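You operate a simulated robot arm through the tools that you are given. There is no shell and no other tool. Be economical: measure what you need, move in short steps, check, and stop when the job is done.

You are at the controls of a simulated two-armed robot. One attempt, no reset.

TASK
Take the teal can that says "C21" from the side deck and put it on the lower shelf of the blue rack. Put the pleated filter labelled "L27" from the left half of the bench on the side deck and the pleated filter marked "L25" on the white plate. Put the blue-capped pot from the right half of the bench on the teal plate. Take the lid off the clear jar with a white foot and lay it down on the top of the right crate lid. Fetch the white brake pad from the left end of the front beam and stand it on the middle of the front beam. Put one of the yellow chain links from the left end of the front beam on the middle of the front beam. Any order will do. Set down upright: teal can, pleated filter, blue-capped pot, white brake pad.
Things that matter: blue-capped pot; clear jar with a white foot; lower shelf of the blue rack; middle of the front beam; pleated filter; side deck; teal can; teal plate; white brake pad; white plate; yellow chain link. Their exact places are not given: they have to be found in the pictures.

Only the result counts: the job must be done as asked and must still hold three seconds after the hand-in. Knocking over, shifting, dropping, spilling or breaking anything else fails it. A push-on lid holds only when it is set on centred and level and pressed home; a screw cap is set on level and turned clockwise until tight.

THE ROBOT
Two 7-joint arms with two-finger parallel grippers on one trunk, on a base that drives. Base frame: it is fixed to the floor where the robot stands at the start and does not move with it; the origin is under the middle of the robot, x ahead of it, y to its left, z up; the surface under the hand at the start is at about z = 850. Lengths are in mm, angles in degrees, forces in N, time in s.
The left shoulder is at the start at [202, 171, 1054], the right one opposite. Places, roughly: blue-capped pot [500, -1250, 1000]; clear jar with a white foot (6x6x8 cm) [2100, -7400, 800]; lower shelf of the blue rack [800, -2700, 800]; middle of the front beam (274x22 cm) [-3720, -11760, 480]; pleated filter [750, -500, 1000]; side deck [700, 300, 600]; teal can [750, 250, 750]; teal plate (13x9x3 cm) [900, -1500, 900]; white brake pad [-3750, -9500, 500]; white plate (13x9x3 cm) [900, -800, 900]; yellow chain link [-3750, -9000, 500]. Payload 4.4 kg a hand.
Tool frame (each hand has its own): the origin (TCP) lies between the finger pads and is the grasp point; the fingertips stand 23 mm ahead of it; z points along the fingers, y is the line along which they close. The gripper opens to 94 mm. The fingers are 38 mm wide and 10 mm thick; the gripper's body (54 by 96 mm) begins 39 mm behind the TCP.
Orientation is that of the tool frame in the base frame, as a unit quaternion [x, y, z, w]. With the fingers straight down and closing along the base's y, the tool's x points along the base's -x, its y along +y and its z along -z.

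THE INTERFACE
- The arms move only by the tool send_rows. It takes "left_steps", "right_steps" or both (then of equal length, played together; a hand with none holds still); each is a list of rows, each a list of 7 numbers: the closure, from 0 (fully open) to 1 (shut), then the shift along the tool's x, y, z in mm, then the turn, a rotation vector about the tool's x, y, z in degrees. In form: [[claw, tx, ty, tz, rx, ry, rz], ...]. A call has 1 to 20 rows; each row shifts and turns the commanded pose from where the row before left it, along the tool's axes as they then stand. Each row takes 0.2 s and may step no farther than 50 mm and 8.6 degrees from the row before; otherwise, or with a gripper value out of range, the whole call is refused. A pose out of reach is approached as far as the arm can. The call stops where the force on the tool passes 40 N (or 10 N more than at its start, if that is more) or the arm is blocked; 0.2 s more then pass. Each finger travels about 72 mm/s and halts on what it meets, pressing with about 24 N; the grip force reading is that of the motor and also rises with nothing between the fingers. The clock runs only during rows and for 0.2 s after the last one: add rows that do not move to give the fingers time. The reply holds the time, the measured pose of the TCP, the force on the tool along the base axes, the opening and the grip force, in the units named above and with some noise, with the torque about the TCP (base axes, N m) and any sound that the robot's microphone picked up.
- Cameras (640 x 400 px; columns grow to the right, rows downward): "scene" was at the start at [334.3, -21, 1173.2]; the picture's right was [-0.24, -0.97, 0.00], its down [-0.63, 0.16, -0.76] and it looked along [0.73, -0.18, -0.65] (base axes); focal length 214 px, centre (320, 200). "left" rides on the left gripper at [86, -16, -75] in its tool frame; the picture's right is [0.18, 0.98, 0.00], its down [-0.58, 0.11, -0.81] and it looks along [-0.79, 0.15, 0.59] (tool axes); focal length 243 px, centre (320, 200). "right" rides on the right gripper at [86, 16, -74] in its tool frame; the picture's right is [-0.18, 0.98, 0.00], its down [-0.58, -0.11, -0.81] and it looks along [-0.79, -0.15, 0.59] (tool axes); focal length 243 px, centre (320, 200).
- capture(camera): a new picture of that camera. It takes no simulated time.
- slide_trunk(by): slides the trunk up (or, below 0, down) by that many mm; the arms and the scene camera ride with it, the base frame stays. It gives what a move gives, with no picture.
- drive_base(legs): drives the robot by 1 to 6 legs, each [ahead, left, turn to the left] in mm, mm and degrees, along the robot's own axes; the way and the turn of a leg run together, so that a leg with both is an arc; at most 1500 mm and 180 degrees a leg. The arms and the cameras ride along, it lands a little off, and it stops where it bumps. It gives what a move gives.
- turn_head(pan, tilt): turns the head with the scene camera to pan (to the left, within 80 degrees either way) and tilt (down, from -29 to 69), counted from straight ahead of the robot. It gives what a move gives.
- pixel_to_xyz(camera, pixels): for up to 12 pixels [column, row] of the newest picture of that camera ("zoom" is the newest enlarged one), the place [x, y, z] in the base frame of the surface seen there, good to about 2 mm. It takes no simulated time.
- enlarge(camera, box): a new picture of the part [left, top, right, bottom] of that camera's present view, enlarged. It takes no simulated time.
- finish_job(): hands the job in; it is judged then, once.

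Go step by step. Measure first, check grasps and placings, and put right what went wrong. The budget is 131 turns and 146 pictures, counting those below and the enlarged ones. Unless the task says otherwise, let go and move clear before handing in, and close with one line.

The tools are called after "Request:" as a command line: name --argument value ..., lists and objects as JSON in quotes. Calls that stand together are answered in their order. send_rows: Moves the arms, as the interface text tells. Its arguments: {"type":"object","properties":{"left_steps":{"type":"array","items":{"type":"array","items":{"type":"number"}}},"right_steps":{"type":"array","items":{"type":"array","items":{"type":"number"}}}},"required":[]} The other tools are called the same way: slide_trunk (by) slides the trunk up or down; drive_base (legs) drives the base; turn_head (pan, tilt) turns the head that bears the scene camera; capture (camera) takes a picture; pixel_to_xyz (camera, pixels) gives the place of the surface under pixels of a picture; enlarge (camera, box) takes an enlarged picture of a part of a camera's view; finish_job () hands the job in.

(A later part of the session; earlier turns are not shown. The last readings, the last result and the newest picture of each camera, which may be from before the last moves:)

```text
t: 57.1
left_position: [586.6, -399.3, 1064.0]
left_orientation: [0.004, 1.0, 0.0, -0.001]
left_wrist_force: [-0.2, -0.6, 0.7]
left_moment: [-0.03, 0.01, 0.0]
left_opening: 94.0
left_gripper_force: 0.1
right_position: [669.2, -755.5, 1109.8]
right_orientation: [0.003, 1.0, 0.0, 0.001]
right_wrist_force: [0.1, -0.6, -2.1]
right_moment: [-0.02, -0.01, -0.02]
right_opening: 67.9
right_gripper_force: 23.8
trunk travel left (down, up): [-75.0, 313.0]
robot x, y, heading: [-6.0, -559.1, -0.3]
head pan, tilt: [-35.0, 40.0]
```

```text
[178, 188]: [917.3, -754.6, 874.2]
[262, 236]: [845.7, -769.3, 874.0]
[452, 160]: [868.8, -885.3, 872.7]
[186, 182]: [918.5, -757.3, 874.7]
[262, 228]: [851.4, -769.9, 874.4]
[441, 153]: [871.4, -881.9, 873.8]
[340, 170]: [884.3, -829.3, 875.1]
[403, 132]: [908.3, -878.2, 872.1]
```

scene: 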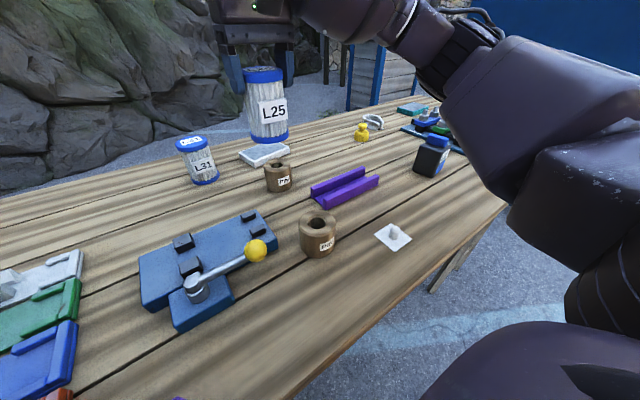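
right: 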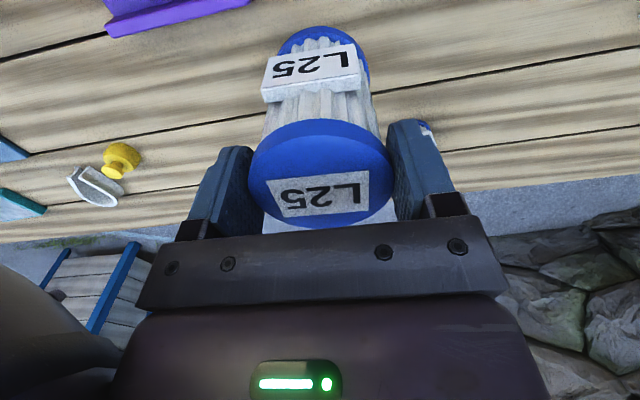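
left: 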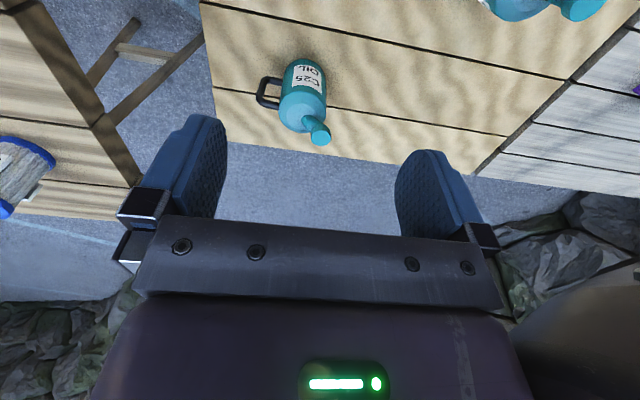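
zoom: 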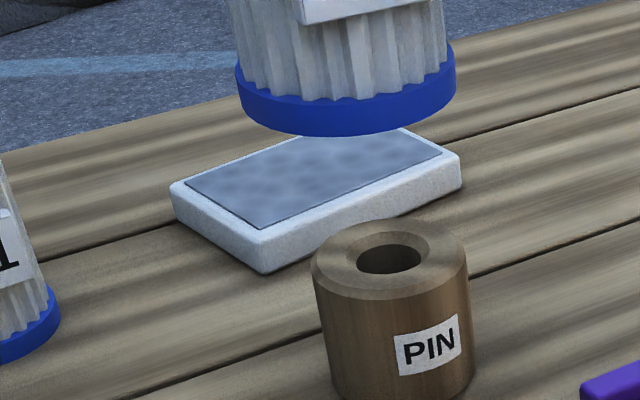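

Request:
send_rows --right_steps '[[1, -37.6, -10.7, 0, 0, 0, 0], [1, -37.6, -10.7, 0, 0, 0, 0], [1, -37.6, -10.7, 0, 0, 0, 0], [1, -37.6, -10.7, 0, 0, 0, 0], [1, -37.6, -10.7, 0, 0, 0, 0], [1, -37.6, -10.7, 0, 0, 0, 0], [1, 0, 0, 45, 0, 0, 0], [1, 0, 0, 45, 0, 0, 0], [1, 0, 0, 32, 0, 0, 0], [1, 0, 0, 0, 0, 0, 0]]'

Request:
enlarge --camera "scene" --box '[215, 120, 315, 190]'

Request:
capture --camera "right"

```text
t: 59.3
left_position: [586.5, -398.2, 1065.6]
left_orientation: [0.003, 1.0, 0.001, 0.001]
left_wrist_force: [0.0, 0.0, 0.2]
left_moment: [-0.03, -0.04, 0.02]
left_opening: 93.9
left_gripper_force: 0.0
right_position: [893.1, -820.9, 990.1]
right_orientation: [0.004, 1.0, 0.0, 0.001]
right_wrist_force: [0.2, 0.1, -3.3]
right_moment: [0.0, -0.04, -0.01]
right_opening: 67.6
right_gripper_force: 24.4
trunk travel left (down, up): [-75.0, 313.0]
robot x, y, heading: [-7.9, -558.4, -0.6]
head pan, tilt: [-35.0, 40.0]
```

```text
5.71 times, centred on (265, 155) of scene
```

zoom: 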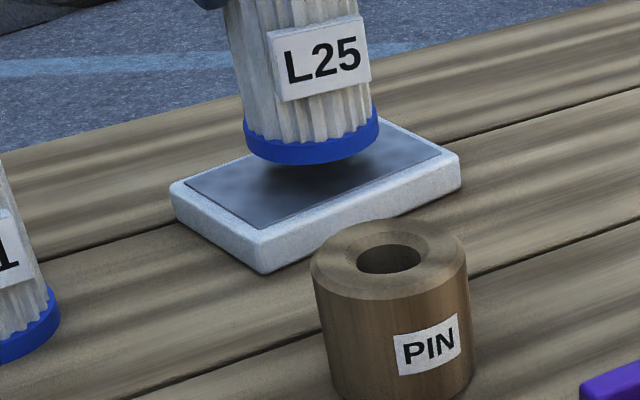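

```text
111 pictures are left
```

right: 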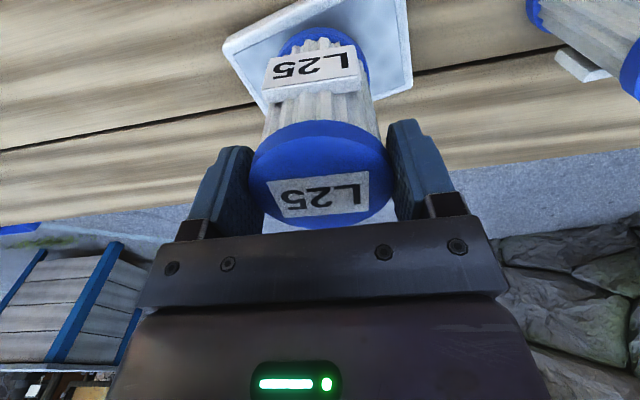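

Request:
send_rows --right_steps '[[1, 0, 0, 8, 0, 0, 0], [1, 0, 0, 4, 0, 0, 0], [1, 0, 0, 2, 0, 0, 0], [1, 0, 0, 1, 0, 0, 0], [1, 0, 0, 0, 0, 0, 0]]'

```text
t: 60.5
left_position: [586.5, -399.9, 1065.3]
left_orientation: [0.004, 1.0, 0.0, 0.0]
left_wrist_force: [-0.6, 0.3, 0.5]
left_moment: [-0.03, -0.03, -0.02]
left_opening: 94.0
left_gripper_force: 0.0
right_position: [893.8, -821.5, 972.7]
right_orientation: [0.003, 1.0, 0.0, 0.0]
right_wrist_force: [-0.2, 0.6, -2.9]
right_moment: [-0.04, 0.01, 0.0]
right_opening: 67.4
right_gripper_force: 24.2
trunk travel left (down, up): [-75.0, 313.0]
robot x, y, heading: [-13.6, -559.9, -0.5]
head pan, tilt: [-35.0, 40.0]
```

Request:
send_rows --right_steps '[[1, 0, 0, 1.5, 0, 0, 0], [1, 0, 0, 1.5, 0, 0, 0], [1, 0, 0, 0, 0, 0, 0]]'

Request:
enlarge --camera "scene" --box '[215, 120, 315, 190]'

```text
t: 61.3
left_position: [587.2, -399.5, 1065.5]
left_orientation: [0.003, 1.0, 0.0, 0.0]
left_wrist_force: [-0.5, -0.2, -0.4]
left_moment: [0.0, -0.01, 0.05]
left_opening: 94.1
left_gripper_force: 0.1
right_position: [894.4, -820.0, 971.9]
right_orientation: [0.004, 1.0, 0.001, 0.0]
right_wrist_force: [1.0, -0.3, 0.2]
right_moment: [-0.07, -0.03, 0.06]
right_opening: 67.3
right_gripper_force: 24.2
trunk travel left (down, up): [-75.0, 313.0]
robot x, y, heading: [-9.1, -557.3, -0.2]
head pan, tilt: [-35.0, 40.0]
```

```text
5.71 times, centred on (265, 155) of scene
```

zoom: 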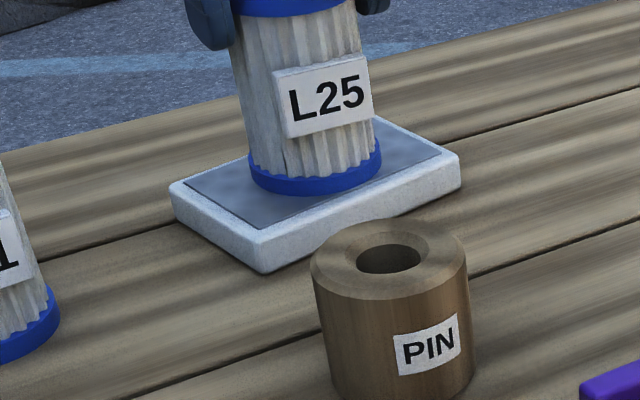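

Contact is made (force 0.2) and L25 is centred on the plate. I'll release, raise and retract, then drive on toward the pot.

Request:
send_rows --right_steps '[[0.6, 0, 0, 0, 0, 0, 0], [0, 0, 0, 0, 0, 0, 0], [0, 0, 0, 0, 0, 0, 0], [0, 0, 0, -40, 0, 0, 0], [0, 0, 0, -45, 0, 0, 0], [0, 0, 0, -45, 0, 0, 0], [0, 48, 0, 0, 0, 0, 0], [0, 48, 0, 0, 0, 0, 0], [0, 48, 0, 0, 0, 0, 0], [0, 48, 0, 0, 0, 0, 0], [0, 48, 0, 0, 0, 0, 0], [0, 0, 0, 0, 0, 0, 0]]'

Request:
capture --camera "scene"

Request:
drive_base --legs '[[0, -500, 0.3]]'

Request:
capture --camera "scene"

```text
t: 63.9
left_position: [586.1, -398.1, 1064.2]
left_orientation: [0.003, 1.0, 0.0, -0.001]
left_wrist_force: [-0.8, -0.2, -0.9]
left_moment: [-0.01, 0.0, 0.01]
left_opening: 94.3
left_gripper_force: 0.1
right_position: [655.3, -818.0, 1100.3]
right_orientation: [0.004, 1.0, 0.0, -0.001]
right_wrist_force: [0.0, 0.3, -0.2]
right_moment: [0.01, 0.02, 0.0]
right_opening: 93.9
right_gripper_force: 0.0
trunk travel left (down, up): [-75.0, 313.0]
robot x, y, heading: [-8.5, -557.8, -0.6]
head pan, tilt: [-35.0, 40.0]
```

```text
109 pictures are left
```

scene: 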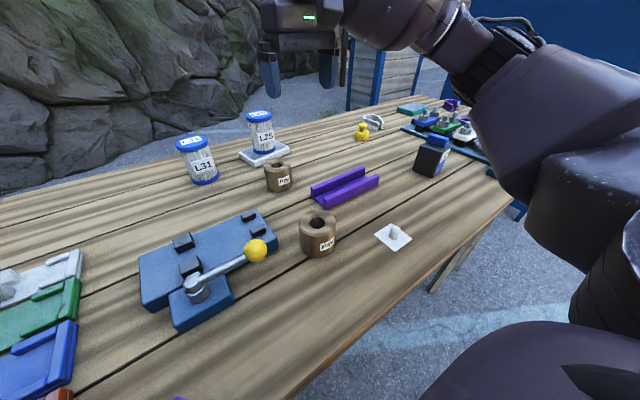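

```text
t: 68.8
left_position: [582.9, -902.5, 1064.4]
left_orientation: [0.002, 1.0, 0.0, 0.0]
left_wrist_force: [-0.2, -0.7, -0.2]
left_moment: [-0.01, -0.01, 0.04]
left_opening: 93.8
left_gripper_force: 0.0
right_position: [654.6, -1320.4, 1100.1]
right_orientation: [0.002, 1.0, 0.0, 0.0]
right_wrist_force: [0.6, 0.2, -0.6]
right_moment: [-0.02, -0.01, 0.02]
right_opening: 94.2
right_gripper_force: 0.0
trunk travel left (down, up): [-75.0, 313.0]
robot x, y, heading: [-13.5, -1064.4, -0.3]
head pan, tilt: [-35.0, 40.0]
```

```text
108 pictures are left
```

scene: 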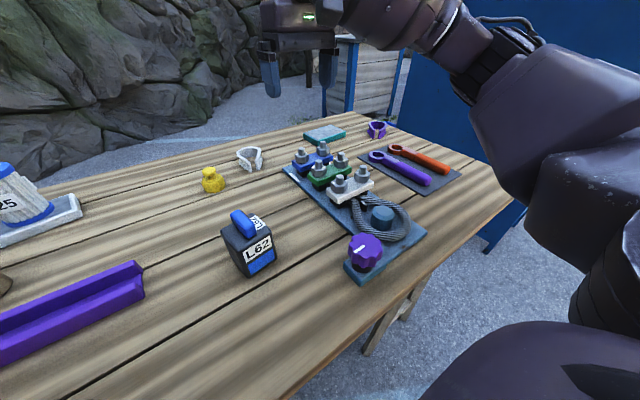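

Request:
enlarge --camera "scene" --box '[200, 190, 300, 290]'

Request:
pixel_to_xyz --camera "scene" --pixels '[[242, 222], [235, 212], [249, 233], [256, 250], [228, 228], [268, 232], [243, 241], [234, 265], [245, 279], [275, 264]]'

Request:
enlarge --camera "scene" --box '[270, 100, 470, 280]'

```text
4.00 times, centred on (250, 240) of scene
```

zoom: 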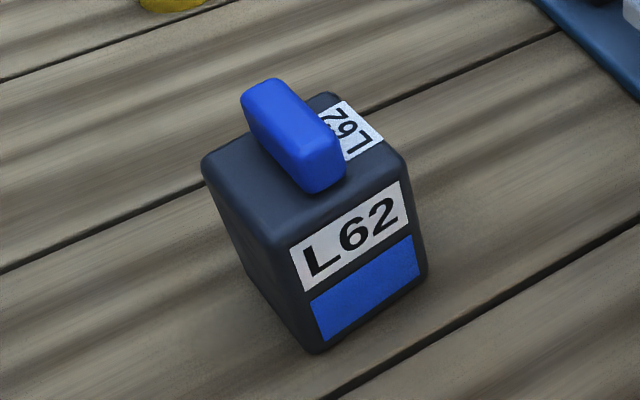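

```text
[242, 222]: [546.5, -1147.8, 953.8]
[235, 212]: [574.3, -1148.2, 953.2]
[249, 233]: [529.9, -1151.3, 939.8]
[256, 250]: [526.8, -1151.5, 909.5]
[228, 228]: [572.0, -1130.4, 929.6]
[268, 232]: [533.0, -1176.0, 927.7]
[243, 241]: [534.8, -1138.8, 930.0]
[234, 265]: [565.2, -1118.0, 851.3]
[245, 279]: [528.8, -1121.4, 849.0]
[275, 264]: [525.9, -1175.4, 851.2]
```

```text
2.22 times, centred on (370, 190) of scene
```

zoom: 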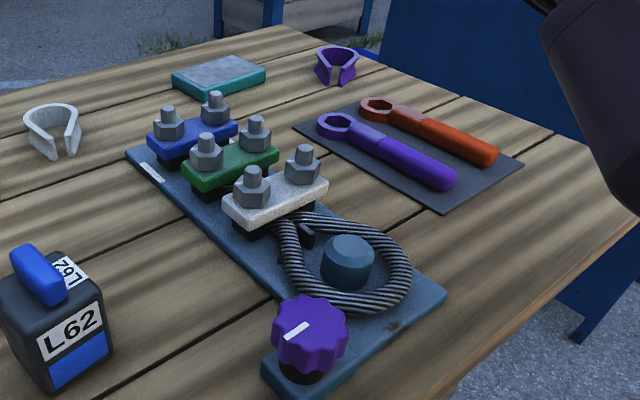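

Request:
pixel_to_xyz --camera "scene" --pixels '[[223, 230], [241, 247], [270, 231], [253, 216], [231, 238], [237, 257], [262, 246], [238, 230], [319, 135], [304, 134], [344, 133], [330, 128]]'

Request:
capture --camera "right"

```text
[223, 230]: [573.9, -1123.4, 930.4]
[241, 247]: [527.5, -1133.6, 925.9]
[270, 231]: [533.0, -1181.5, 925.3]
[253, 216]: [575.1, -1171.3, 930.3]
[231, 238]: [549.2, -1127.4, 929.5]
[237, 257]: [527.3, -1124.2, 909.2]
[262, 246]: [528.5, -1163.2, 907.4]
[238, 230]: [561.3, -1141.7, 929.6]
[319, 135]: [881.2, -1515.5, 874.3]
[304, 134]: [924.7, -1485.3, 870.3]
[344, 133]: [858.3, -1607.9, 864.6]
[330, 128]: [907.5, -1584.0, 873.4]
```

```text
105 pictures are left
```

right: 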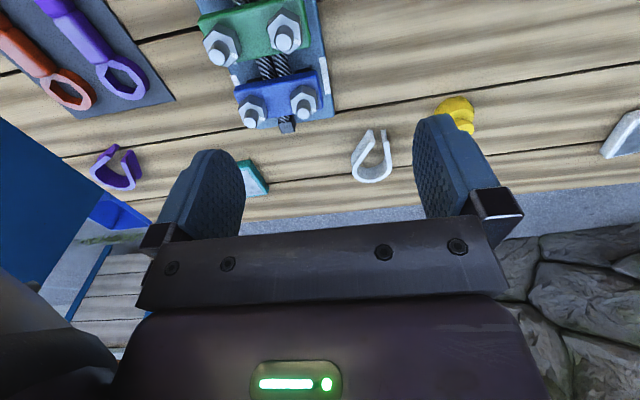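

The pot L62 is centred at about (552,-1151), body top 930 and cap top 954. I'll back the base 200 mm left for a comfortable reach.

Request:
drive_base --legs '[[0, 200, 0.3]]'

Request:
send_rows --right_steps '[[0, 35, -11, 0, 0, 0, 0], [0, 35, -10, 0, 0, 0, 0], [0, 33, -10, 0, 0, 0, 0], [0, 0, 0, 40, 0, 0, 0], [0, 0, 0, 40, 0, 0, 0], [0, 0, 0, 0, 0, 0, 0]]'

Request:
capture --camera "right"

```text
t: 71.2
left_position: [583.3, -700.1, 1065.7]
left_orientation: [0.0, 1.0, 0.0, 0.0]
left_wrist_force: [-0.3, -0.2, 1.1]
left_moment: [-0.01, 0.02, 0.03]
left_opening: 94.0
left_gripper_force: 0.1
right_position: [654.5, -1118.2, 1101.0]
right_orientation: [0.0, 1.0, 0.0, 0.0]
right_wrist_force: [-0.1, 0.0, 0.0]
right_moment: [0.01, 0.03, 0.02]
right_opening: 93.9
right_gripper_force: 0.1
trunk travel left (down, up): [-75.0, 313.0]
robot x, y, heading: [-13.7, -864.3, -0.1]
head pan, tilt: [-35.0, 40.0]
```

```text
t: 72.6
left_position: [582.2, -699.7, 1065.4]
left_orientation: [-0.001, 1.0, 0.0, 0.0]
left_wrist_force: [-0.2, -0.1, -0.5]
left_moment: [-0.01, 0.01, 0.01]
left_opening: 94.3
left_gripper_force: 0.1
right_position: [554.5, -1149.4, 1022.4]
right_orientation: [0.0, 1.0, 0.0, 0.0]
right_wrist_force: [-0.1, 0.5, -0.2]
right_moment: [-0.02, -0.03, 0.0]
right_opening: 94.3
right_gripper_force: 0.0
trunk travel left (down, up): [-75.0, 313.0]
robot x, y, heading: [-14.9, -863.5, 0.1]
head pan, tilt: [-35.0, 40.0]
```

```text
104 pictures are left
```

right: 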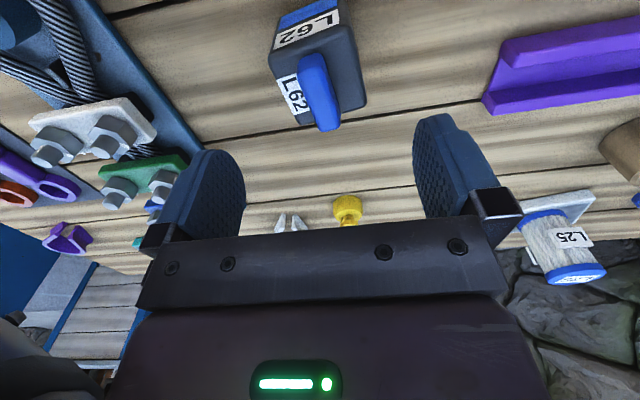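

Request:
send_rows --right_steps '[[0, 0, 0, 30, 0, 0, -5], [0, 0, 0, 30, 0, 0, 0], [0, 0, 0, 20, 0, 0, 0], [0, 0, 0, 0, 0, 0, 0]]'

Request:
capture --camera "right"

Request:
capture --camera "scene"

```text
t: 73.6
left_position: [582.9, -700.2, 1064.5]
left_orientation: [0.0, 1.0, 0.0, 0.0]
left_wrist_force: [0.0, -0.1, 0.3]
left_moment: [-0.01, 0.02, 0.0]
left_opening: 93.9
left_gripper_force: 0.0
right_position: [552.9, -1150.2, 939.4]
right_orientation: [-0.043, 0.999, 0.0, 0.0]
right_wrist_force: [-0.2, 0.3, 0.3]
right_moment: [0.03, 0.01, 0.04]
right_opening: 94.0
right_gripper_force: 0.2
trunk travel left (down, up): [-75.0, 313.0]
robot x, y, heading: [-11.9, -865.6, -0.1]
head pan, tilt: [-35.0, 40.0]
```

```text
103 pictures are left
```

right: 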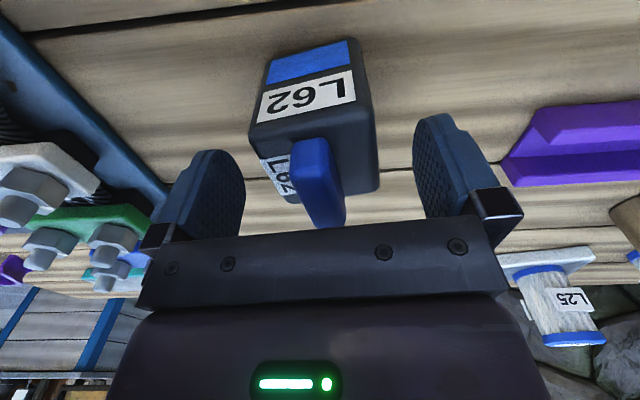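

```text
102 pictures are left
```

scene: 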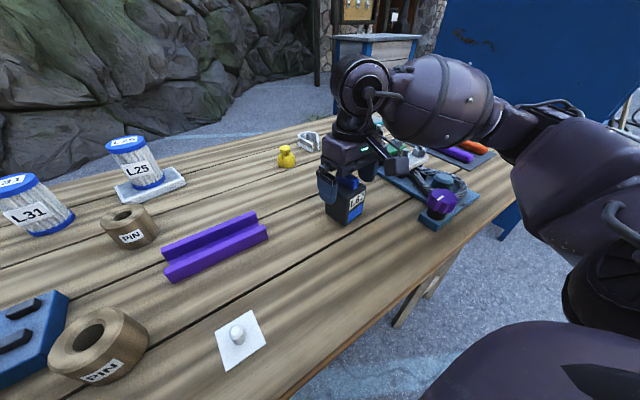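

Request:
send_rows --right_steps '[[0, 0, 0, 17, 0, 0, 0], [0, 0, 0, 0, 0, 0, 0], [0.5, 0, 0, 0, 0, 0, 0], [1, 0, 0, 0, 0, 0, 0], [1, 0, 0, 0, 0, 0, 0], [1, 0, 0, 0, 0, 0, 0], [1, 0, 0, -10, 0, 0, 0], [1, 0, 0, -40, 0, 0, 0], [1, 0, 0, -45, 0, 0, 0], [1, 0, 0, -45, 0, 0, 0], [1, 0, 0, -45, 0, 0, 0], [1, 0, 0, -15, 0, 0, 0], [1, 0, 0, 0, 0, 0, 0]]'

Request:
capture --camera "right"

```text
t: 76.4
left_position: [584.2, -699.0, 1064.3]
left_orientation: [-0.001, 1.0, 0.0, -0.001]
left_wrist_force: [0.3, 0.0, 0.3]
left_moment: [0.01, 0.0, 0.02]
left_opening: 93.9
left_gripper_force: 0.0
right_position: [552.6, -1149.4, 1124.8]
right_orientation: [-0.043, 0.999, 0.0, 0.0]
right_wrist_force: [-0.2, 0.1, -3.1]
right_moment: [0.01, 0.02, 0.02]
right_opening: 60.0
right_gripper_force: 24.7
trunk travel left (down, up): [-75.0, 313.0]
robot x, y, heading: [-13.3, -863.5, -0.1]
head pan, tilt: [-35.0, 40.0]
```

```text
101 pictures are left
```

right: 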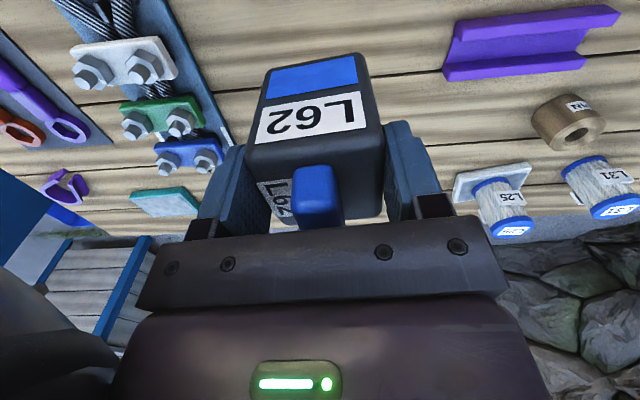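

Request:
drive_base --legs '[[0, -430, 0]]'

Request:
turn_head --pan -20 --tilt 40

Request:
capture --camera "scene"

```text
t: 80.6
left_position: [582.6, -1124.3, 1065.6]
left_orientation: [0.004, 1.0, 0.0, 0.0]
left_wrist_force: [-0.4, -0.8, -0.3]
left_moment: [0.0, -0.01, 0.0]
left_opening: 94.1
left_gripper_force: 0.0
right_position: [549.0, -1573.3, 1123.8]
right_orientation: [-0.04, 0.999, 0.001, 0.0]
right_wrist_force: [-0.4, 0.0, -2.2]
right_moment: [-0.01, 0.01, -0.01]
right_opening: 60.1
right_gripper_force: 24.2
trunk travel left (down, up): [-75.0, 313.0]
robot x, y, heading: [-15.2, -1286.0, -0.3]
head pan, tilt: [-35.0, 40.0]
```

```text
t: 81.4
left_position: [582.1, -1124.4, 1065.2]
left_orientation: [0.003, 1.0, 0.0, 0.0]
left_wrist_force: [0.5, 0.5, -0.8]
left_moment: [-0.04, 0.03, -0.01]
left_opening: 94.0
left_gripper_force: 0.0
right_position: [549.4, -1575.0, 1122.8]
right_orientation: [-0.04, 0.999, 0.0, 0.0]
right_wrist_force: [0.3, -0.3, -2.0]
right_moment: [0.02, 0.06, -0.02]
right_opening: 60.0
right_gripper_force: 24.1
trunk travel left (down, up): [-75.0, 313.0]
robot x, y, heading: [-13.3, -1286.4, -0.5]
head pan, tilt: [-20.0, 40.0]
```

```text
100 pictures are left
```

scene: 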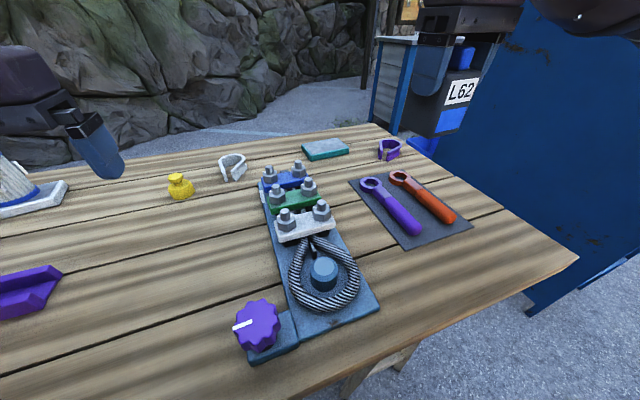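

Request:
enlarge --camera "scene" --box '[275, 120, 375, 182]'

Request:
pixel_to_xyz --camera "scene" --pixels '[[303, 147], [310, 158], [348, 152], [336, 141], [325, 149], [316, 150], [335, 148], [297, 166], [389, 143]]'

```text
6.40 times, centred on (325, 151) of scene
```

zoom: 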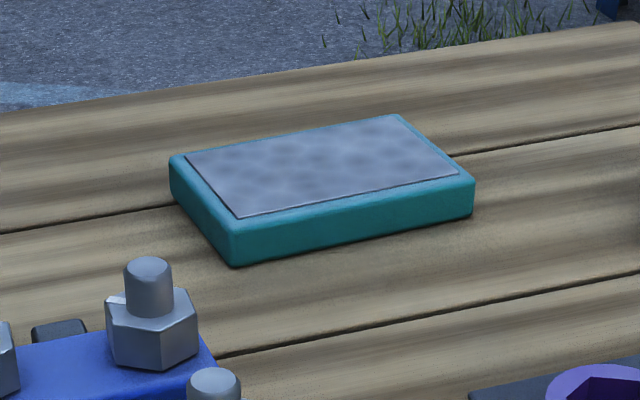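

```text
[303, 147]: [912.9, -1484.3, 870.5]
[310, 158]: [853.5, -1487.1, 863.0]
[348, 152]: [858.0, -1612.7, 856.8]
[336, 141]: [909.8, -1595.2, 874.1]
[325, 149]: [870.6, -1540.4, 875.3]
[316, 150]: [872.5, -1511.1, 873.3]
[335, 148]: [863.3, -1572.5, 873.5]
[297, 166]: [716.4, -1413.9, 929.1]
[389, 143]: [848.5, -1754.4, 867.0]
```

Request:
pixel_to_xyz --camera "zoom" --pixels '[[178, 162], [236, 222], [470, 184], [392, 118], [314, 170]]'

```text
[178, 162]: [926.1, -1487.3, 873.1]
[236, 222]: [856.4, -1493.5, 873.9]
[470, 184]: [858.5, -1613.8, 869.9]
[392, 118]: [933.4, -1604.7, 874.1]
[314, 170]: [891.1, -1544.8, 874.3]
```

Request:
send_rows --right_steps '[[1, -43, -0.3, 0, 0, 0, 0], [1, -43, -0.3, 0, 0, 0, 0], [1, -43, -0.3, 0, 0, 0, 0], [1, -43, -0.3, 0, 0, 0, 0], [1, -43, -0.3, 0, 0, 0, 0], [1, -43, -0.3, 0, 0, 0, 0], [1, -43, -0.3, 0, 0, 0, 0], [1, -43.5, -0.3, 0, 0, 0, 0], [1, 0, 0, 45, 0, 0, 0], [1, 0, 0, 45, 0, 0, 0], [1, 0, 0, 45, 0, 0, 0], [1, 0, 0, 26, 0, 0, 0], [1, 0, 0, 0, 0, 0, 0]]'

Request:
enlarge --camera "scene" --box '[275, 120, 375, 182]'

Request:
capture --camera "right"

```text
t: 84.2
left_position: [582.9, -1124.5, 1064.6]
left_orientation: [0.004, 1.0, 0.0, 0.001]
left_wrist_force: [-0.1, 0.1, -1.1]
left_moment: [-0.01, 0.0, -0.01]
left_opening: 93.8
left_gripper_force: 0.0
right_position: [891.1, -1548.3, 963.0]
right_orientation: [-0.04, 0.999, 0.0, 0.0]
right_wrist_force: [0.2, 0.4, -2.0]
right_moment: [0.0, -0.01, 0.0]
right_opening: 59.8
right_gripper_force: 23.7
trunk travel left (down, up): [-75.0, 313.0]
robot x, y, heading: [-10.4, -1286.9, -0.3]
head pan, tilt: [-20.0, 40.0]
```

```text
6.40 times, centred on (325, 151) of scene
```

zoom: 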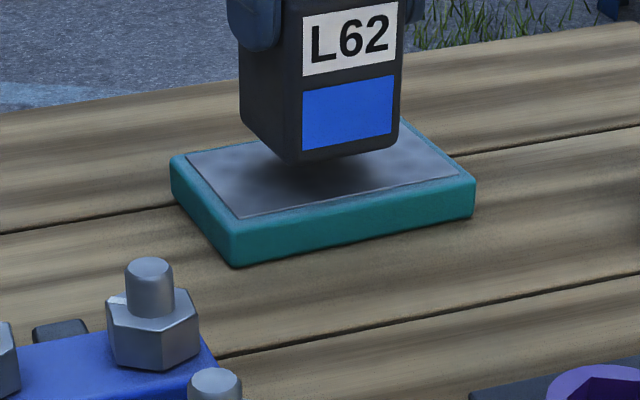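

```text
97 pictures are left
```

right: 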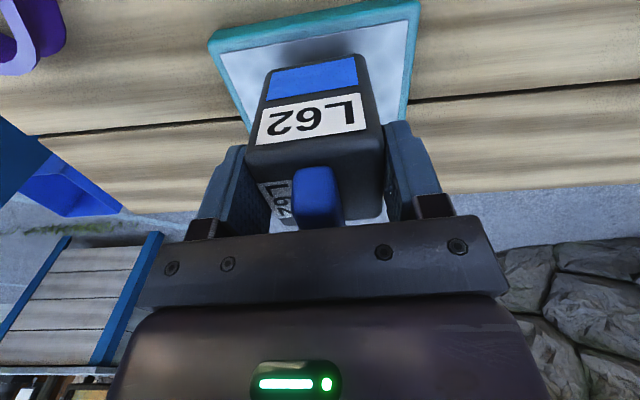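

Request:
send_rows --right_steps '[[1, -2, 0, 8, 0, 0, 0], [1, 0, 0, 6, 0, 0, 0], [1, 0, 0, 2.5, 0, 0, 0], [1, 0, 0, 1.5, 0, 0, 0], [1, 0, 0, 0, 0, 0, 0]]'

```text
t: 85.4
left_position: [582.4, -1125.8, 1064.9]
left_orientation: [0.003, 1.0, 0.0, 0.0]
left_wrist_force: [0.4, -0.1, 0.3]
left_moment: [-0.02, 0.02, -0.03]
left_opening: 94.1
left_gripper_force: 0.0
right_position: [894.5, -1547.9, 945.6]
right_orientation: [-0.04, 0.999, 0.0, 0.002]
right_wrist_force: [2.4, -1.3, 5.0]
right_moment: [-0.31, 0.03, 0.1]
right_opening: 59.9
right_gripper_force: 24.1
trunk travel left (down, up): [-75.0, 313.0]
robot x, y, heading: [-15.6, -1286.4, -0.3]
head pan, tilt: [-20.0, 40.0]
```

Contact (upward force 5 N). I'll release and lift away.

Request:
send_rows --right_steps '[[0.7, 0, 0, 0, 0, 0, 0], [0, 0, 0, 0, 0, 0, 0], [0, 0, 0, 0, 0, 0, 0], [0, 0, 0, -35, 0, 0, 0], [0, 0, 0, -45, 0, 0, 0], [0, 0, 0, -45, 0, 0, 0], [0, 0, 0, -45, 0, 0, 0], [0, 45, 0, 0, 0, 0, 0], [0, 45, 0, 0, 0, 0, 0], [0, 45, 0, 0, 0, 0, 0], [0, 45, 0, 0, 0, 0, 0], [0, 45, 0, 0, 0, 0, 0], [0, 0, 0, 0, 0, 0, 5]]'

Request:
capture --camera "scene"

Request:
turn_head --pan -65 --tilt 30

Request:
capture --camera "scene"

```text
t: 88.2
left_position: [580.7, -1125.2, 1063.2]
left_orientation: [0.003, 1.0, 0.0, -0.001]
left_wrist_force: [-0.4, 0.0, -0.2]
left_moment: [0.01, 0.02, 0.02]
left_opening: 93.9
left_gripper_force: 0.0
right_position: [672.0, -1565.3, 1114.6]
right_orientation: [0.003, 1.0, 0.001, -0.001]
right_wrist_force: [0.6, 0.2, -0.8]
right_moment: [-0.02, -0.01, 0.0]
right_opening: 94.0
right_gripper_force: 0.1
trunk travel left (down, up): [-75.0, 313.0]
robot x, y, heading: [-13.8, -1287.8, -0.3]
head pan, tilt: [-20.0, 40.0]
```

```text
96 pictures are left
```

scene: 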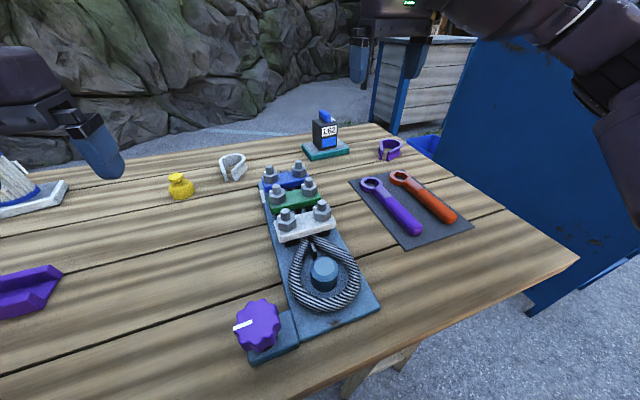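

```text
t: 89.3
left_position: [581.8, -1124.2, 1063.7]
left_orientation: [0.004, 1.0, 0.0, 0.001]
left_wrist_force: [-0.7, -0.4, 0.1]
left_moment: [0.0, 0.0, 0.0]
left_opening: 93.7
left_gripper_force: 0.0
right_position: [669.3, -1565.9, 1115.5]
right_orientation: [0.003, 1.0, 0.001, 0.0]
right_wrist_force: [0.6, -0.3, 0.1]
right_moment: [-0.02, 0.0, -0.02]
right_opening: 94.0
right_gripper_force: 0.1
trunk travel left (down, up): [-75.0, 313.0]
robot x, y, heading: [-17.7, -1284.1, -0.5]
head pan, tilt: [-65.0, 30.0]
```

```text
95 pictures are left
```

scene: 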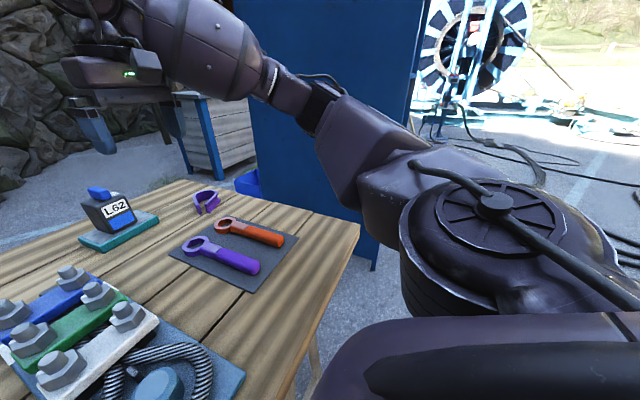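

The pot stands on the teal plate. I'll back away from the bench and drive right to inspect the blue rack's front before grasping the can.

Request:
drive_base --legs '[[-600, 0, 0], [0, -1400, 0]]'

Request:
turn_head --pan 0 --tilt 15

Request:
capture --camera "scene"

```text
t: 104.7
left_position: [-10.0, -2511.6, 1064.7]
left_orientation: [-0.004, 1.0, 0.0, 0.0]
left_wrist_force: [-1.6, 1.3, 0.0]
left_moment: [0.02, -0.04, 0.0]
left_opening: 94.0
left_gripper_force: 0.1
right_position: [84.7, -2949.7, 1117.0]
right_orientation: [-0.005, 1.0, 0.0, 0.0]
right_wrist_force: [0.4, -0.2, -0.4]
right_moment: [0.02, 0.01, 0.0]
right_opening: 93.9
right_gripper_force: 0.1
trunk travel left (down, up): [-75.0, 313.0]
robot x, y, heading: [-606.1, -2682.0, 0.3]
head pan, tilt: [-65.0, 30.0]
```

```text
t: 106.1
left_position: [-10.5, -2510.2, 1064.7]
left_orientation: [-0.004, 1.0, -0.001, 0.0]
left_wrist_force: [0.1, -0.2, -0.9]
left_moment: [0.01, 0.0, 0.03]
left_opening: 93.9
left_gripper_force: 0.1
right_position: [84.9, -2949.9, 1116.4]
right_orientation: [-0.004, 1.0, 0.001, 0.0]
right_wrist_force: [-0.8, 0.9, 0.0]
right_moment: [0.0, 0.02, 0.0]
right_opening: 94.3
right_gripper_force: 0.1
trunk travel left (down, up): [-75.0, 313.0]
robot x, y, heading: [-602.4, -2677.3, 0.7]
head pan, tilt: [0.0, 15.0]
```

```text
94 pictures are left
```

scene: 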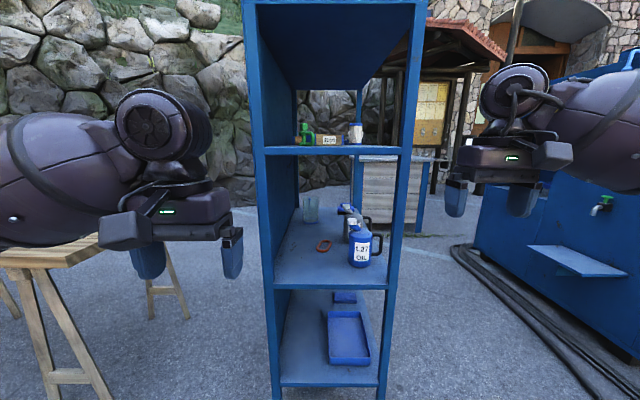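

Request:
pixel_to_xyz --camera "scene" --pixels '[[300, 270], [300, 250], [280, 287], [380, 286], [320, 285], [330, 153], [325, 383], [300, 360], [265, 200], [395, 200], [361, 250], [310, 212]]'

Request:
enlarge --camera "scene" --box '[240, 130, 420, 300]'

```text
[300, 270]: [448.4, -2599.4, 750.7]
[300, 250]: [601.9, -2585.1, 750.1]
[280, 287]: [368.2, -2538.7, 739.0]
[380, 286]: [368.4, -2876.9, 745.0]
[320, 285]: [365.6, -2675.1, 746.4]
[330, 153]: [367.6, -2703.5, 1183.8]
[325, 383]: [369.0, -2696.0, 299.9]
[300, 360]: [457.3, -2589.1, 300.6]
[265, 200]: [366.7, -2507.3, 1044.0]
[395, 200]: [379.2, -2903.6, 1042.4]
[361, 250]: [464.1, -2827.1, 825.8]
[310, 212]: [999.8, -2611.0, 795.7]
```

```text
2.35 times, centred on (330, 215) of scene
```

zoom: 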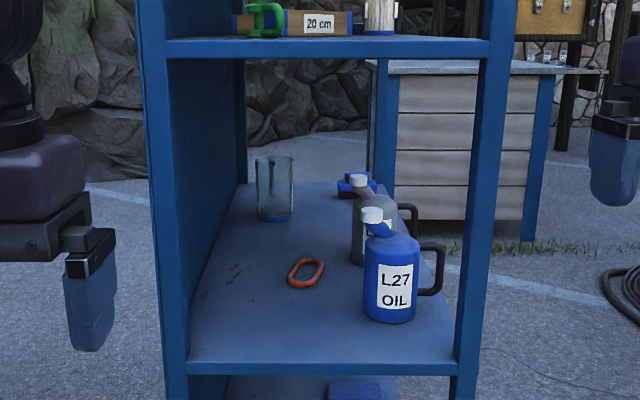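

Request:
pixel_to_xyz --camera "scene" --pixels '[[158, 92], [158, 110], [200, 115], [160, 150], [60, 120], [60, 180], [60, 240], [175, 205], [515, 68], [340, 150], [365, 142], [325, 247]]'

```text
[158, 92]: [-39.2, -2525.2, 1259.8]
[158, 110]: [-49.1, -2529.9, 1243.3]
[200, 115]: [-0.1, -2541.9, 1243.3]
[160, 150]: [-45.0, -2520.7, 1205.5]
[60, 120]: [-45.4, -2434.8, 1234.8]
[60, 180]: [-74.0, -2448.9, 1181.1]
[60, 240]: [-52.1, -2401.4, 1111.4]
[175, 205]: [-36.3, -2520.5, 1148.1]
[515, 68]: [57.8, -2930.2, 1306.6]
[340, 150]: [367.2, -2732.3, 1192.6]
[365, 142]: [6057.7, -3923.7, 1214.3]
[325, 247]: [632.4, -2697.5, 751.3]
```

Pot and filters are done; the rack's lower shelf is at z≈750 (x from 368, y -2510…-2900) with free space at the front left. Its 430 mm height lets a top-down hand in. I'll go back for C21, using the left arm.

Request:
drive_base --legs '[[0, 1460, 0], [0, 1460, 0], [480, 0, -0.7]]'

Request:
turn_head --pan 10 --tilt 45

Request:
capture --camera "scene"

Request:
capture --camera "left"

```text
t: 133.9
left_position: [480.4, 354.4, 1064.6]
left_orientation: [0.019, 1.0, 0.0, 0.0]
left_wrist_force: [0.6, 0.6, 0.0]
left_moment: [-0.01, 0.03, 0.02]
left_opening: 93.9
left_gripper_force: 0.0
right_position: [555.3, -89.3, 1115.8]
right_orientation: [0.018, 1.0, 0.0, 0.0]
right_wrist_force: [-0.4, 0.4, 0.6]
right_moment: [-0.02, -0.03, -0.04]
right_opening: 93.9
right_gripper_force: 0.0
trunk travel left (down, up): [-75.0, 313.0]
robot x, y, heading: [-122.6, 216.6, -1.8]
head pan, tilt: [0.0, 15.0]
```

```text
t: 134.9
left_position: [481.1, 354.3, 1063.0]
left_orientation: [0.019, 1.0, -0.001, 0.0]
left_wrist_force: [0.3, -0.7, 1.2]
left_moment: [-0.02, -0.02, -0.02]
left_opening: 93.8
left_gripper_force: 0.1
right_position: [556.9, -88.7, 1115.5]
right_orientation: [0.018, 1.0, 0.0, 0.0]
right_wrist_force: [-0.5, 0.8, -0.9]
right_moment: [0.0, -0.03, -0.03]
right_opening: 93.7
right_gripper_force: 0.0
trunk travel left (down, up): [-75.0, 313.0]
robot x, y, heading: [-120.8, 212.8, -1.9]
head pan, tilt: [10.0, 45.0]
```

```text
92 pictures are left
```

scene: 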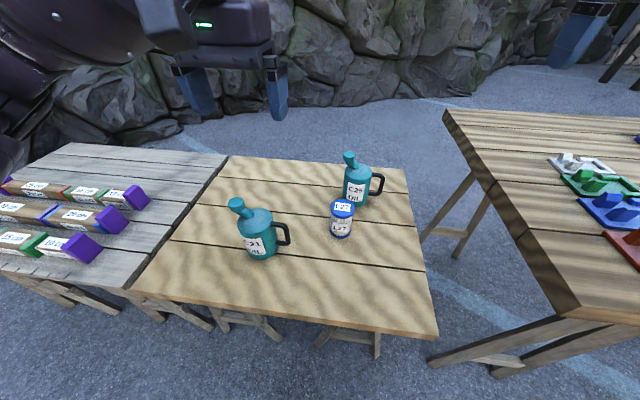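

```text
91 pictures are left
```

left: 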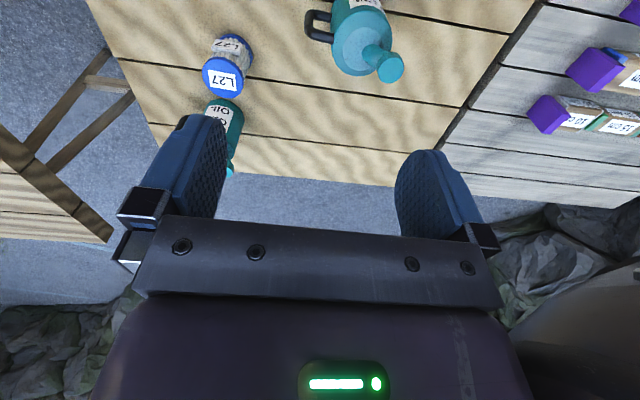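

Request:
enlarge --camera "scene" --box '[210, 185, 310, 270]'

Request:
pixel_to_xyz --camera "zoom" --pixels '[[143, 85], [200, 120], [225, 155], [300, 135], [260, 190], [200, 200], [322, 200], [400, 180], [418, 250], [390, 270], [280, 300], [255, 125]]'

```text
4.71 times, centred on (260, 228) of scene
```

zoom: 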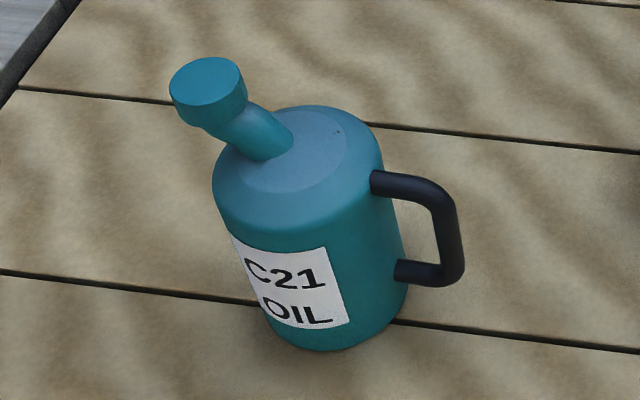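

```text
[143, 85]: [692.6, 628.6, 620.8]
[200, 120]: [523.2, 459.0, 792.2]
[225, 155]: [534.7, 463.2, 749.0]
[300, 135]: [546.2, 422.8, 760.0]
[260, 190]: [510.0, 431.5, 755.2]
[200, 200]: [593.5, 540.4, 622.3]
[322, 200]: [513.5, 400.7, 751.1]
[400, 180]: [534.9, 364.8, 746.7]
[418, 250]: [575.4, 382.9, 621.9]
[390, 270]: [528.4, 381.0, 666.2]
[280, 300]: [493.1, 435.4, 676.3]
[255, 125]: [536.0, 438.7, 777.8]
```

Request:
pixel_to_xyz --camera "zoom" --pixels '[[217, 200], [235, 228], [265, 245], [300, 250], [335, 245], [365, 230], [385, 215], [345, 120], [375, 150], [345, 150], [310, 110], [320, 175]]'

```text
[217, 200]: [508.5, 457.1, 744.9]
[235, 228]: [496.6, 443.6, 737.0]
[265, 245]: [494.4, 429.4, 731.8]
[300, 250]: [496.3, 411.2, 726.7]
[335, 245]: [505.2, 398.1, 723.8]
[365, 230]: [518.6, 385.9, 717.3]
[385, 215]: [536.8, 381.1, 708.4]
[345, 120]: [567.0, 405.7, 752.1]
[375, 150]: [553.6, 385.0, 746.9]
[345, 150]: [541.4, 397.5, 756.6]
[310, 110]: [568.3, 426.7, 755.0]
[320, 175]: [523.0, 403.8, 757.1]
```

Request:
pixel_to_xyz --camera "zoom" --pixels '[[242, 98], [238, 75], [225, 68], [290, 140], [275, 122], [270, 156], [255, 108], [210, 85], [385, 172], [430, 190], [455, 220]]'

```text
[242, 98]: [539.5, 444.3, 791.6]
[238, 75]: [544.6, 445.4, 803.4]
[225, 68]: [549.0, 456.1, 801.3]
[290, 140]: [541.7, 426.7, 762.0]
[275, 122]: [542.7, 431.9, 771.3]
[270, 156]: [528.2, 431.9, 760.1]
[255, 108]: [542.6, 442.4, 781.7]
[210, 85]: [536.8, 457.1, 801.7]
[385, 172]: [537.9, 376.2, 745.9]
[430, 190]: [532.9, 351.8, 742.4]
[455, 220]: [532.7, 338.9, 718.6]
```

C21's body axis is at (533,423), radius about 40, neck leaning +y and handle at -y. I'll yaw the left hand 90° and tilt it 20° so the palm clears neck and handle.

Request:
send_rows --left_steps '[[0, 0, 0, 0, 0, 0, -8.4], [0, 0, 0, 0, 0, 0, -8.4], [0, 0, 0, 0, 0, 0, -8.4], [0, 0, 0, 0, 0, 0, -8.4], [0, 0, 0, 0, 0, 0, -8.4], [0, 0, 0, 0, 0, 0, -8.4], [0, 0, 0, 0, 0, 0, -8.4], [0, 0, 0, 0, 0, 0, -8.4], [0, 0, 0, 0, 0, 0, -8.4], [0, 0, 0, 0, 0, 0, -8.4], [0, 0, 0, 0, 0, 0, -8.2], [0, 0, 0, 0, 0, -6.7, 0], [0, 0, 0, 0, 0, -6.7, 0], [0, 0, 0, 0, 0, -6.6, 0], [0, 0, 0, 0, 0, 0, 0]]'

Request:
capture --camera "scene"

```text
t: 138.1
left_position: [480.4, 354.9, 1064.9]
left_orientation: [0.698, -0.695, -0.123, -0.123]
left_wrist_force: [0.0, 0.4, 0.1]
left_moment: [-0.01, -0.04, 0.01]
left_opening: 94.3
left_gripper_force: 0.1
right_position: [556.1, -89.2, 1115.4]
right_orientation: [0.018, 1.0, 0.001, 0.001]
right_wrist_force: [0.4, -0.5, -0.8]
right_moment: [-0.01, 0.0, 0.01]
right_opening: 93.9
right_gripper_force: 0.1
trunk travel left (down, up): [-75.0, 313.0]
robot x, y, heading: [-122.0, 206.8, -2.1]
head pan, tilt: [10.0, 45.0]
```

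```text
89 pictures are left
```

scene: 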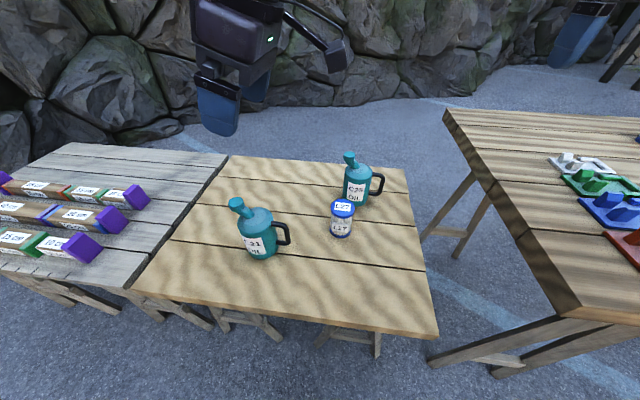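

Request:
send_rows --left_steps '[[0, 2.6, -10.5, 42.7, 0, 0, 0], [0, 2.6, -10.5, 42.7, 0, 0, 0], [0, 2.6, -10.5, 42.7, 0, 0, 0], [0, 2.6, -10.5, 42.7, 0, 0, 0], [0, 2.6, -10.5, 42.7, 0, 0, 0], [0, 0, 0, 0, 0, 0, 0]]'

Request:
capture --camera "scene"

Request:
capture --camera "left"

```text
t: 139.5
left_position: [534.7, 414.5, 861.3]
left_orientation: [0.698, -0.695, -0.123, -0.123]
left_wrist_force: [0.2, -0.2, 0.4]
left_moment: [0.03, 0.01, 0.03]
left_opening: 94.0
left_gripper_force: 0.0
right_position: [555.2, -89.8, 1116.4]
right_orientation: [0.018, 1.0, 0.001, 0.001]
right_wrist_force: [-0.9, 0.8, -0.6]
right_moment: [0.0, -0.03, 0.01]
right_opening: 94.0
right_gripper_force: 0.0
trunk travel left (down, up): [-75.0, 313.0]
robot x, y, heading: [-121.8, 205.9, -2.3]
head pan, tilt: [10.0, 45.0]
```

```text
88 pictures are left
```

scene: 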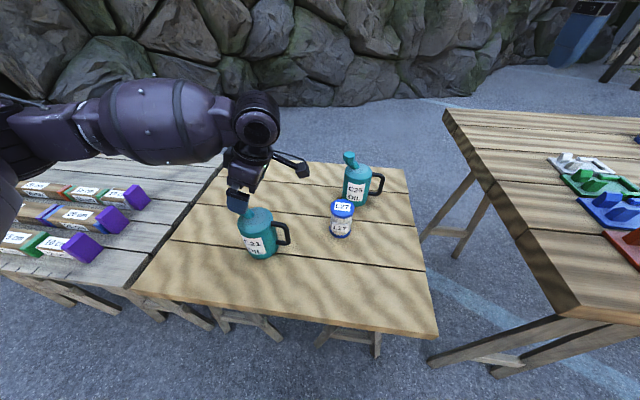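

```text
87 pictures are left
```

left: 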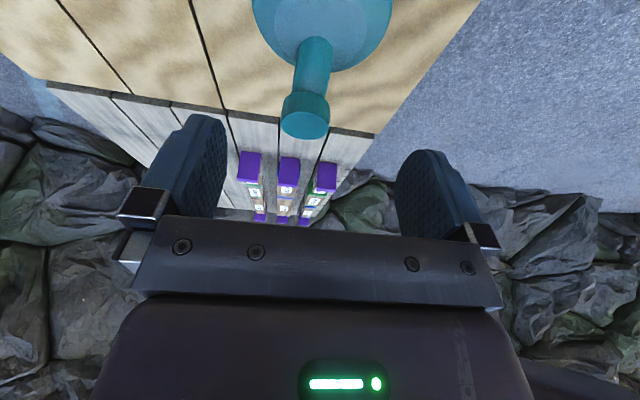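

Request:
send_rows --left_steps '[[0, 10.5, 0.5, 30.2, 0, 0, 0], [0, 10.5, 0.5, 30.2, 0, 0, 0], [0, 10.5, 0.5, 30.2, 0, 0, 0], [0, 0, 0, 0, 0, 0, 0]]'

Request:
capture --camera "left"

Request:
enlarge --camera "scene" --box '[200, 150, 320, 270]'

```text
t: 140.5
left_position: [533.1, 417.2, 760.2]
left_orientation: [0.696, -0.696, -0.126, -0.121]
left_wrist_force: [1.2, -0.7, -0.1]
left_moment: [-0.02, 0.01, 0.0]
left_opening: 94.1
left_gripper_force: 0.0
right_position: [558.4, -88.5, 1113.4]
right_orientation: [0.019, 1.0, 0.0, -0.002]
right_wrist_force: [0.3, 0.7, -0.6]
right_moment: [0.0, 0.05, 0.01]
right_opening: 93.8
right_gripper_force: 0.0
trunk travel left (down, up): [-75.0, 313.0]
robot x, y, heading: [-119.8, 210.7, -2.2]
head pan, tilt: [10.0, 45.0]
```

```text
86 pictures are left
```

left: 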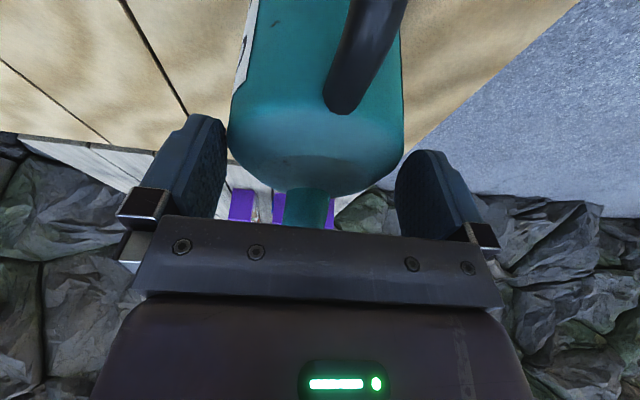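

```text
3.33 times, centred on (260, 210) of scene
```

zoom: 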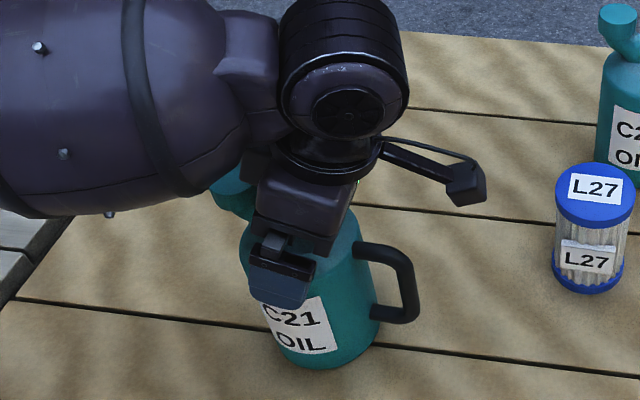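

Request:
turn_head --pan 50 --tilt 40

Request:
capture --camera "scene"

```text
t: 141.5
left_position: [532.9, 416.9, 762.5]
left_orientation: [0.697, -0.695, -0.123, -0.123]
left_wrist_force: [-0.3, 0.1, -0.1]
left_moment: [0.02, 0.01, 0.01]
left_opening: 93.9
left_gripper_force: 0.2
right_position: [556.1, -89.4, 1115.4]
right_orientation: [0.019, 1.0, -0.001, 0.0]
right_wrist_force: [0.1, -0.5, -0.9]
right_moment: [-0.01, 0.0, -0.01]
right_opening: 93.9
right_gripper_force: 0.0
trunk travel left (down, up): [-75.0, 313.0]
robot x, y, heading: [-119.5, 213.8, -2.1]
head pan, tilt: [50.0, 40.0]
```

```text
84 pictures are left
```

scene: 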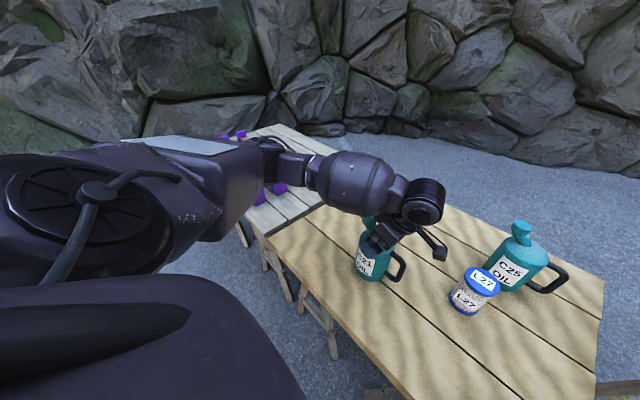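

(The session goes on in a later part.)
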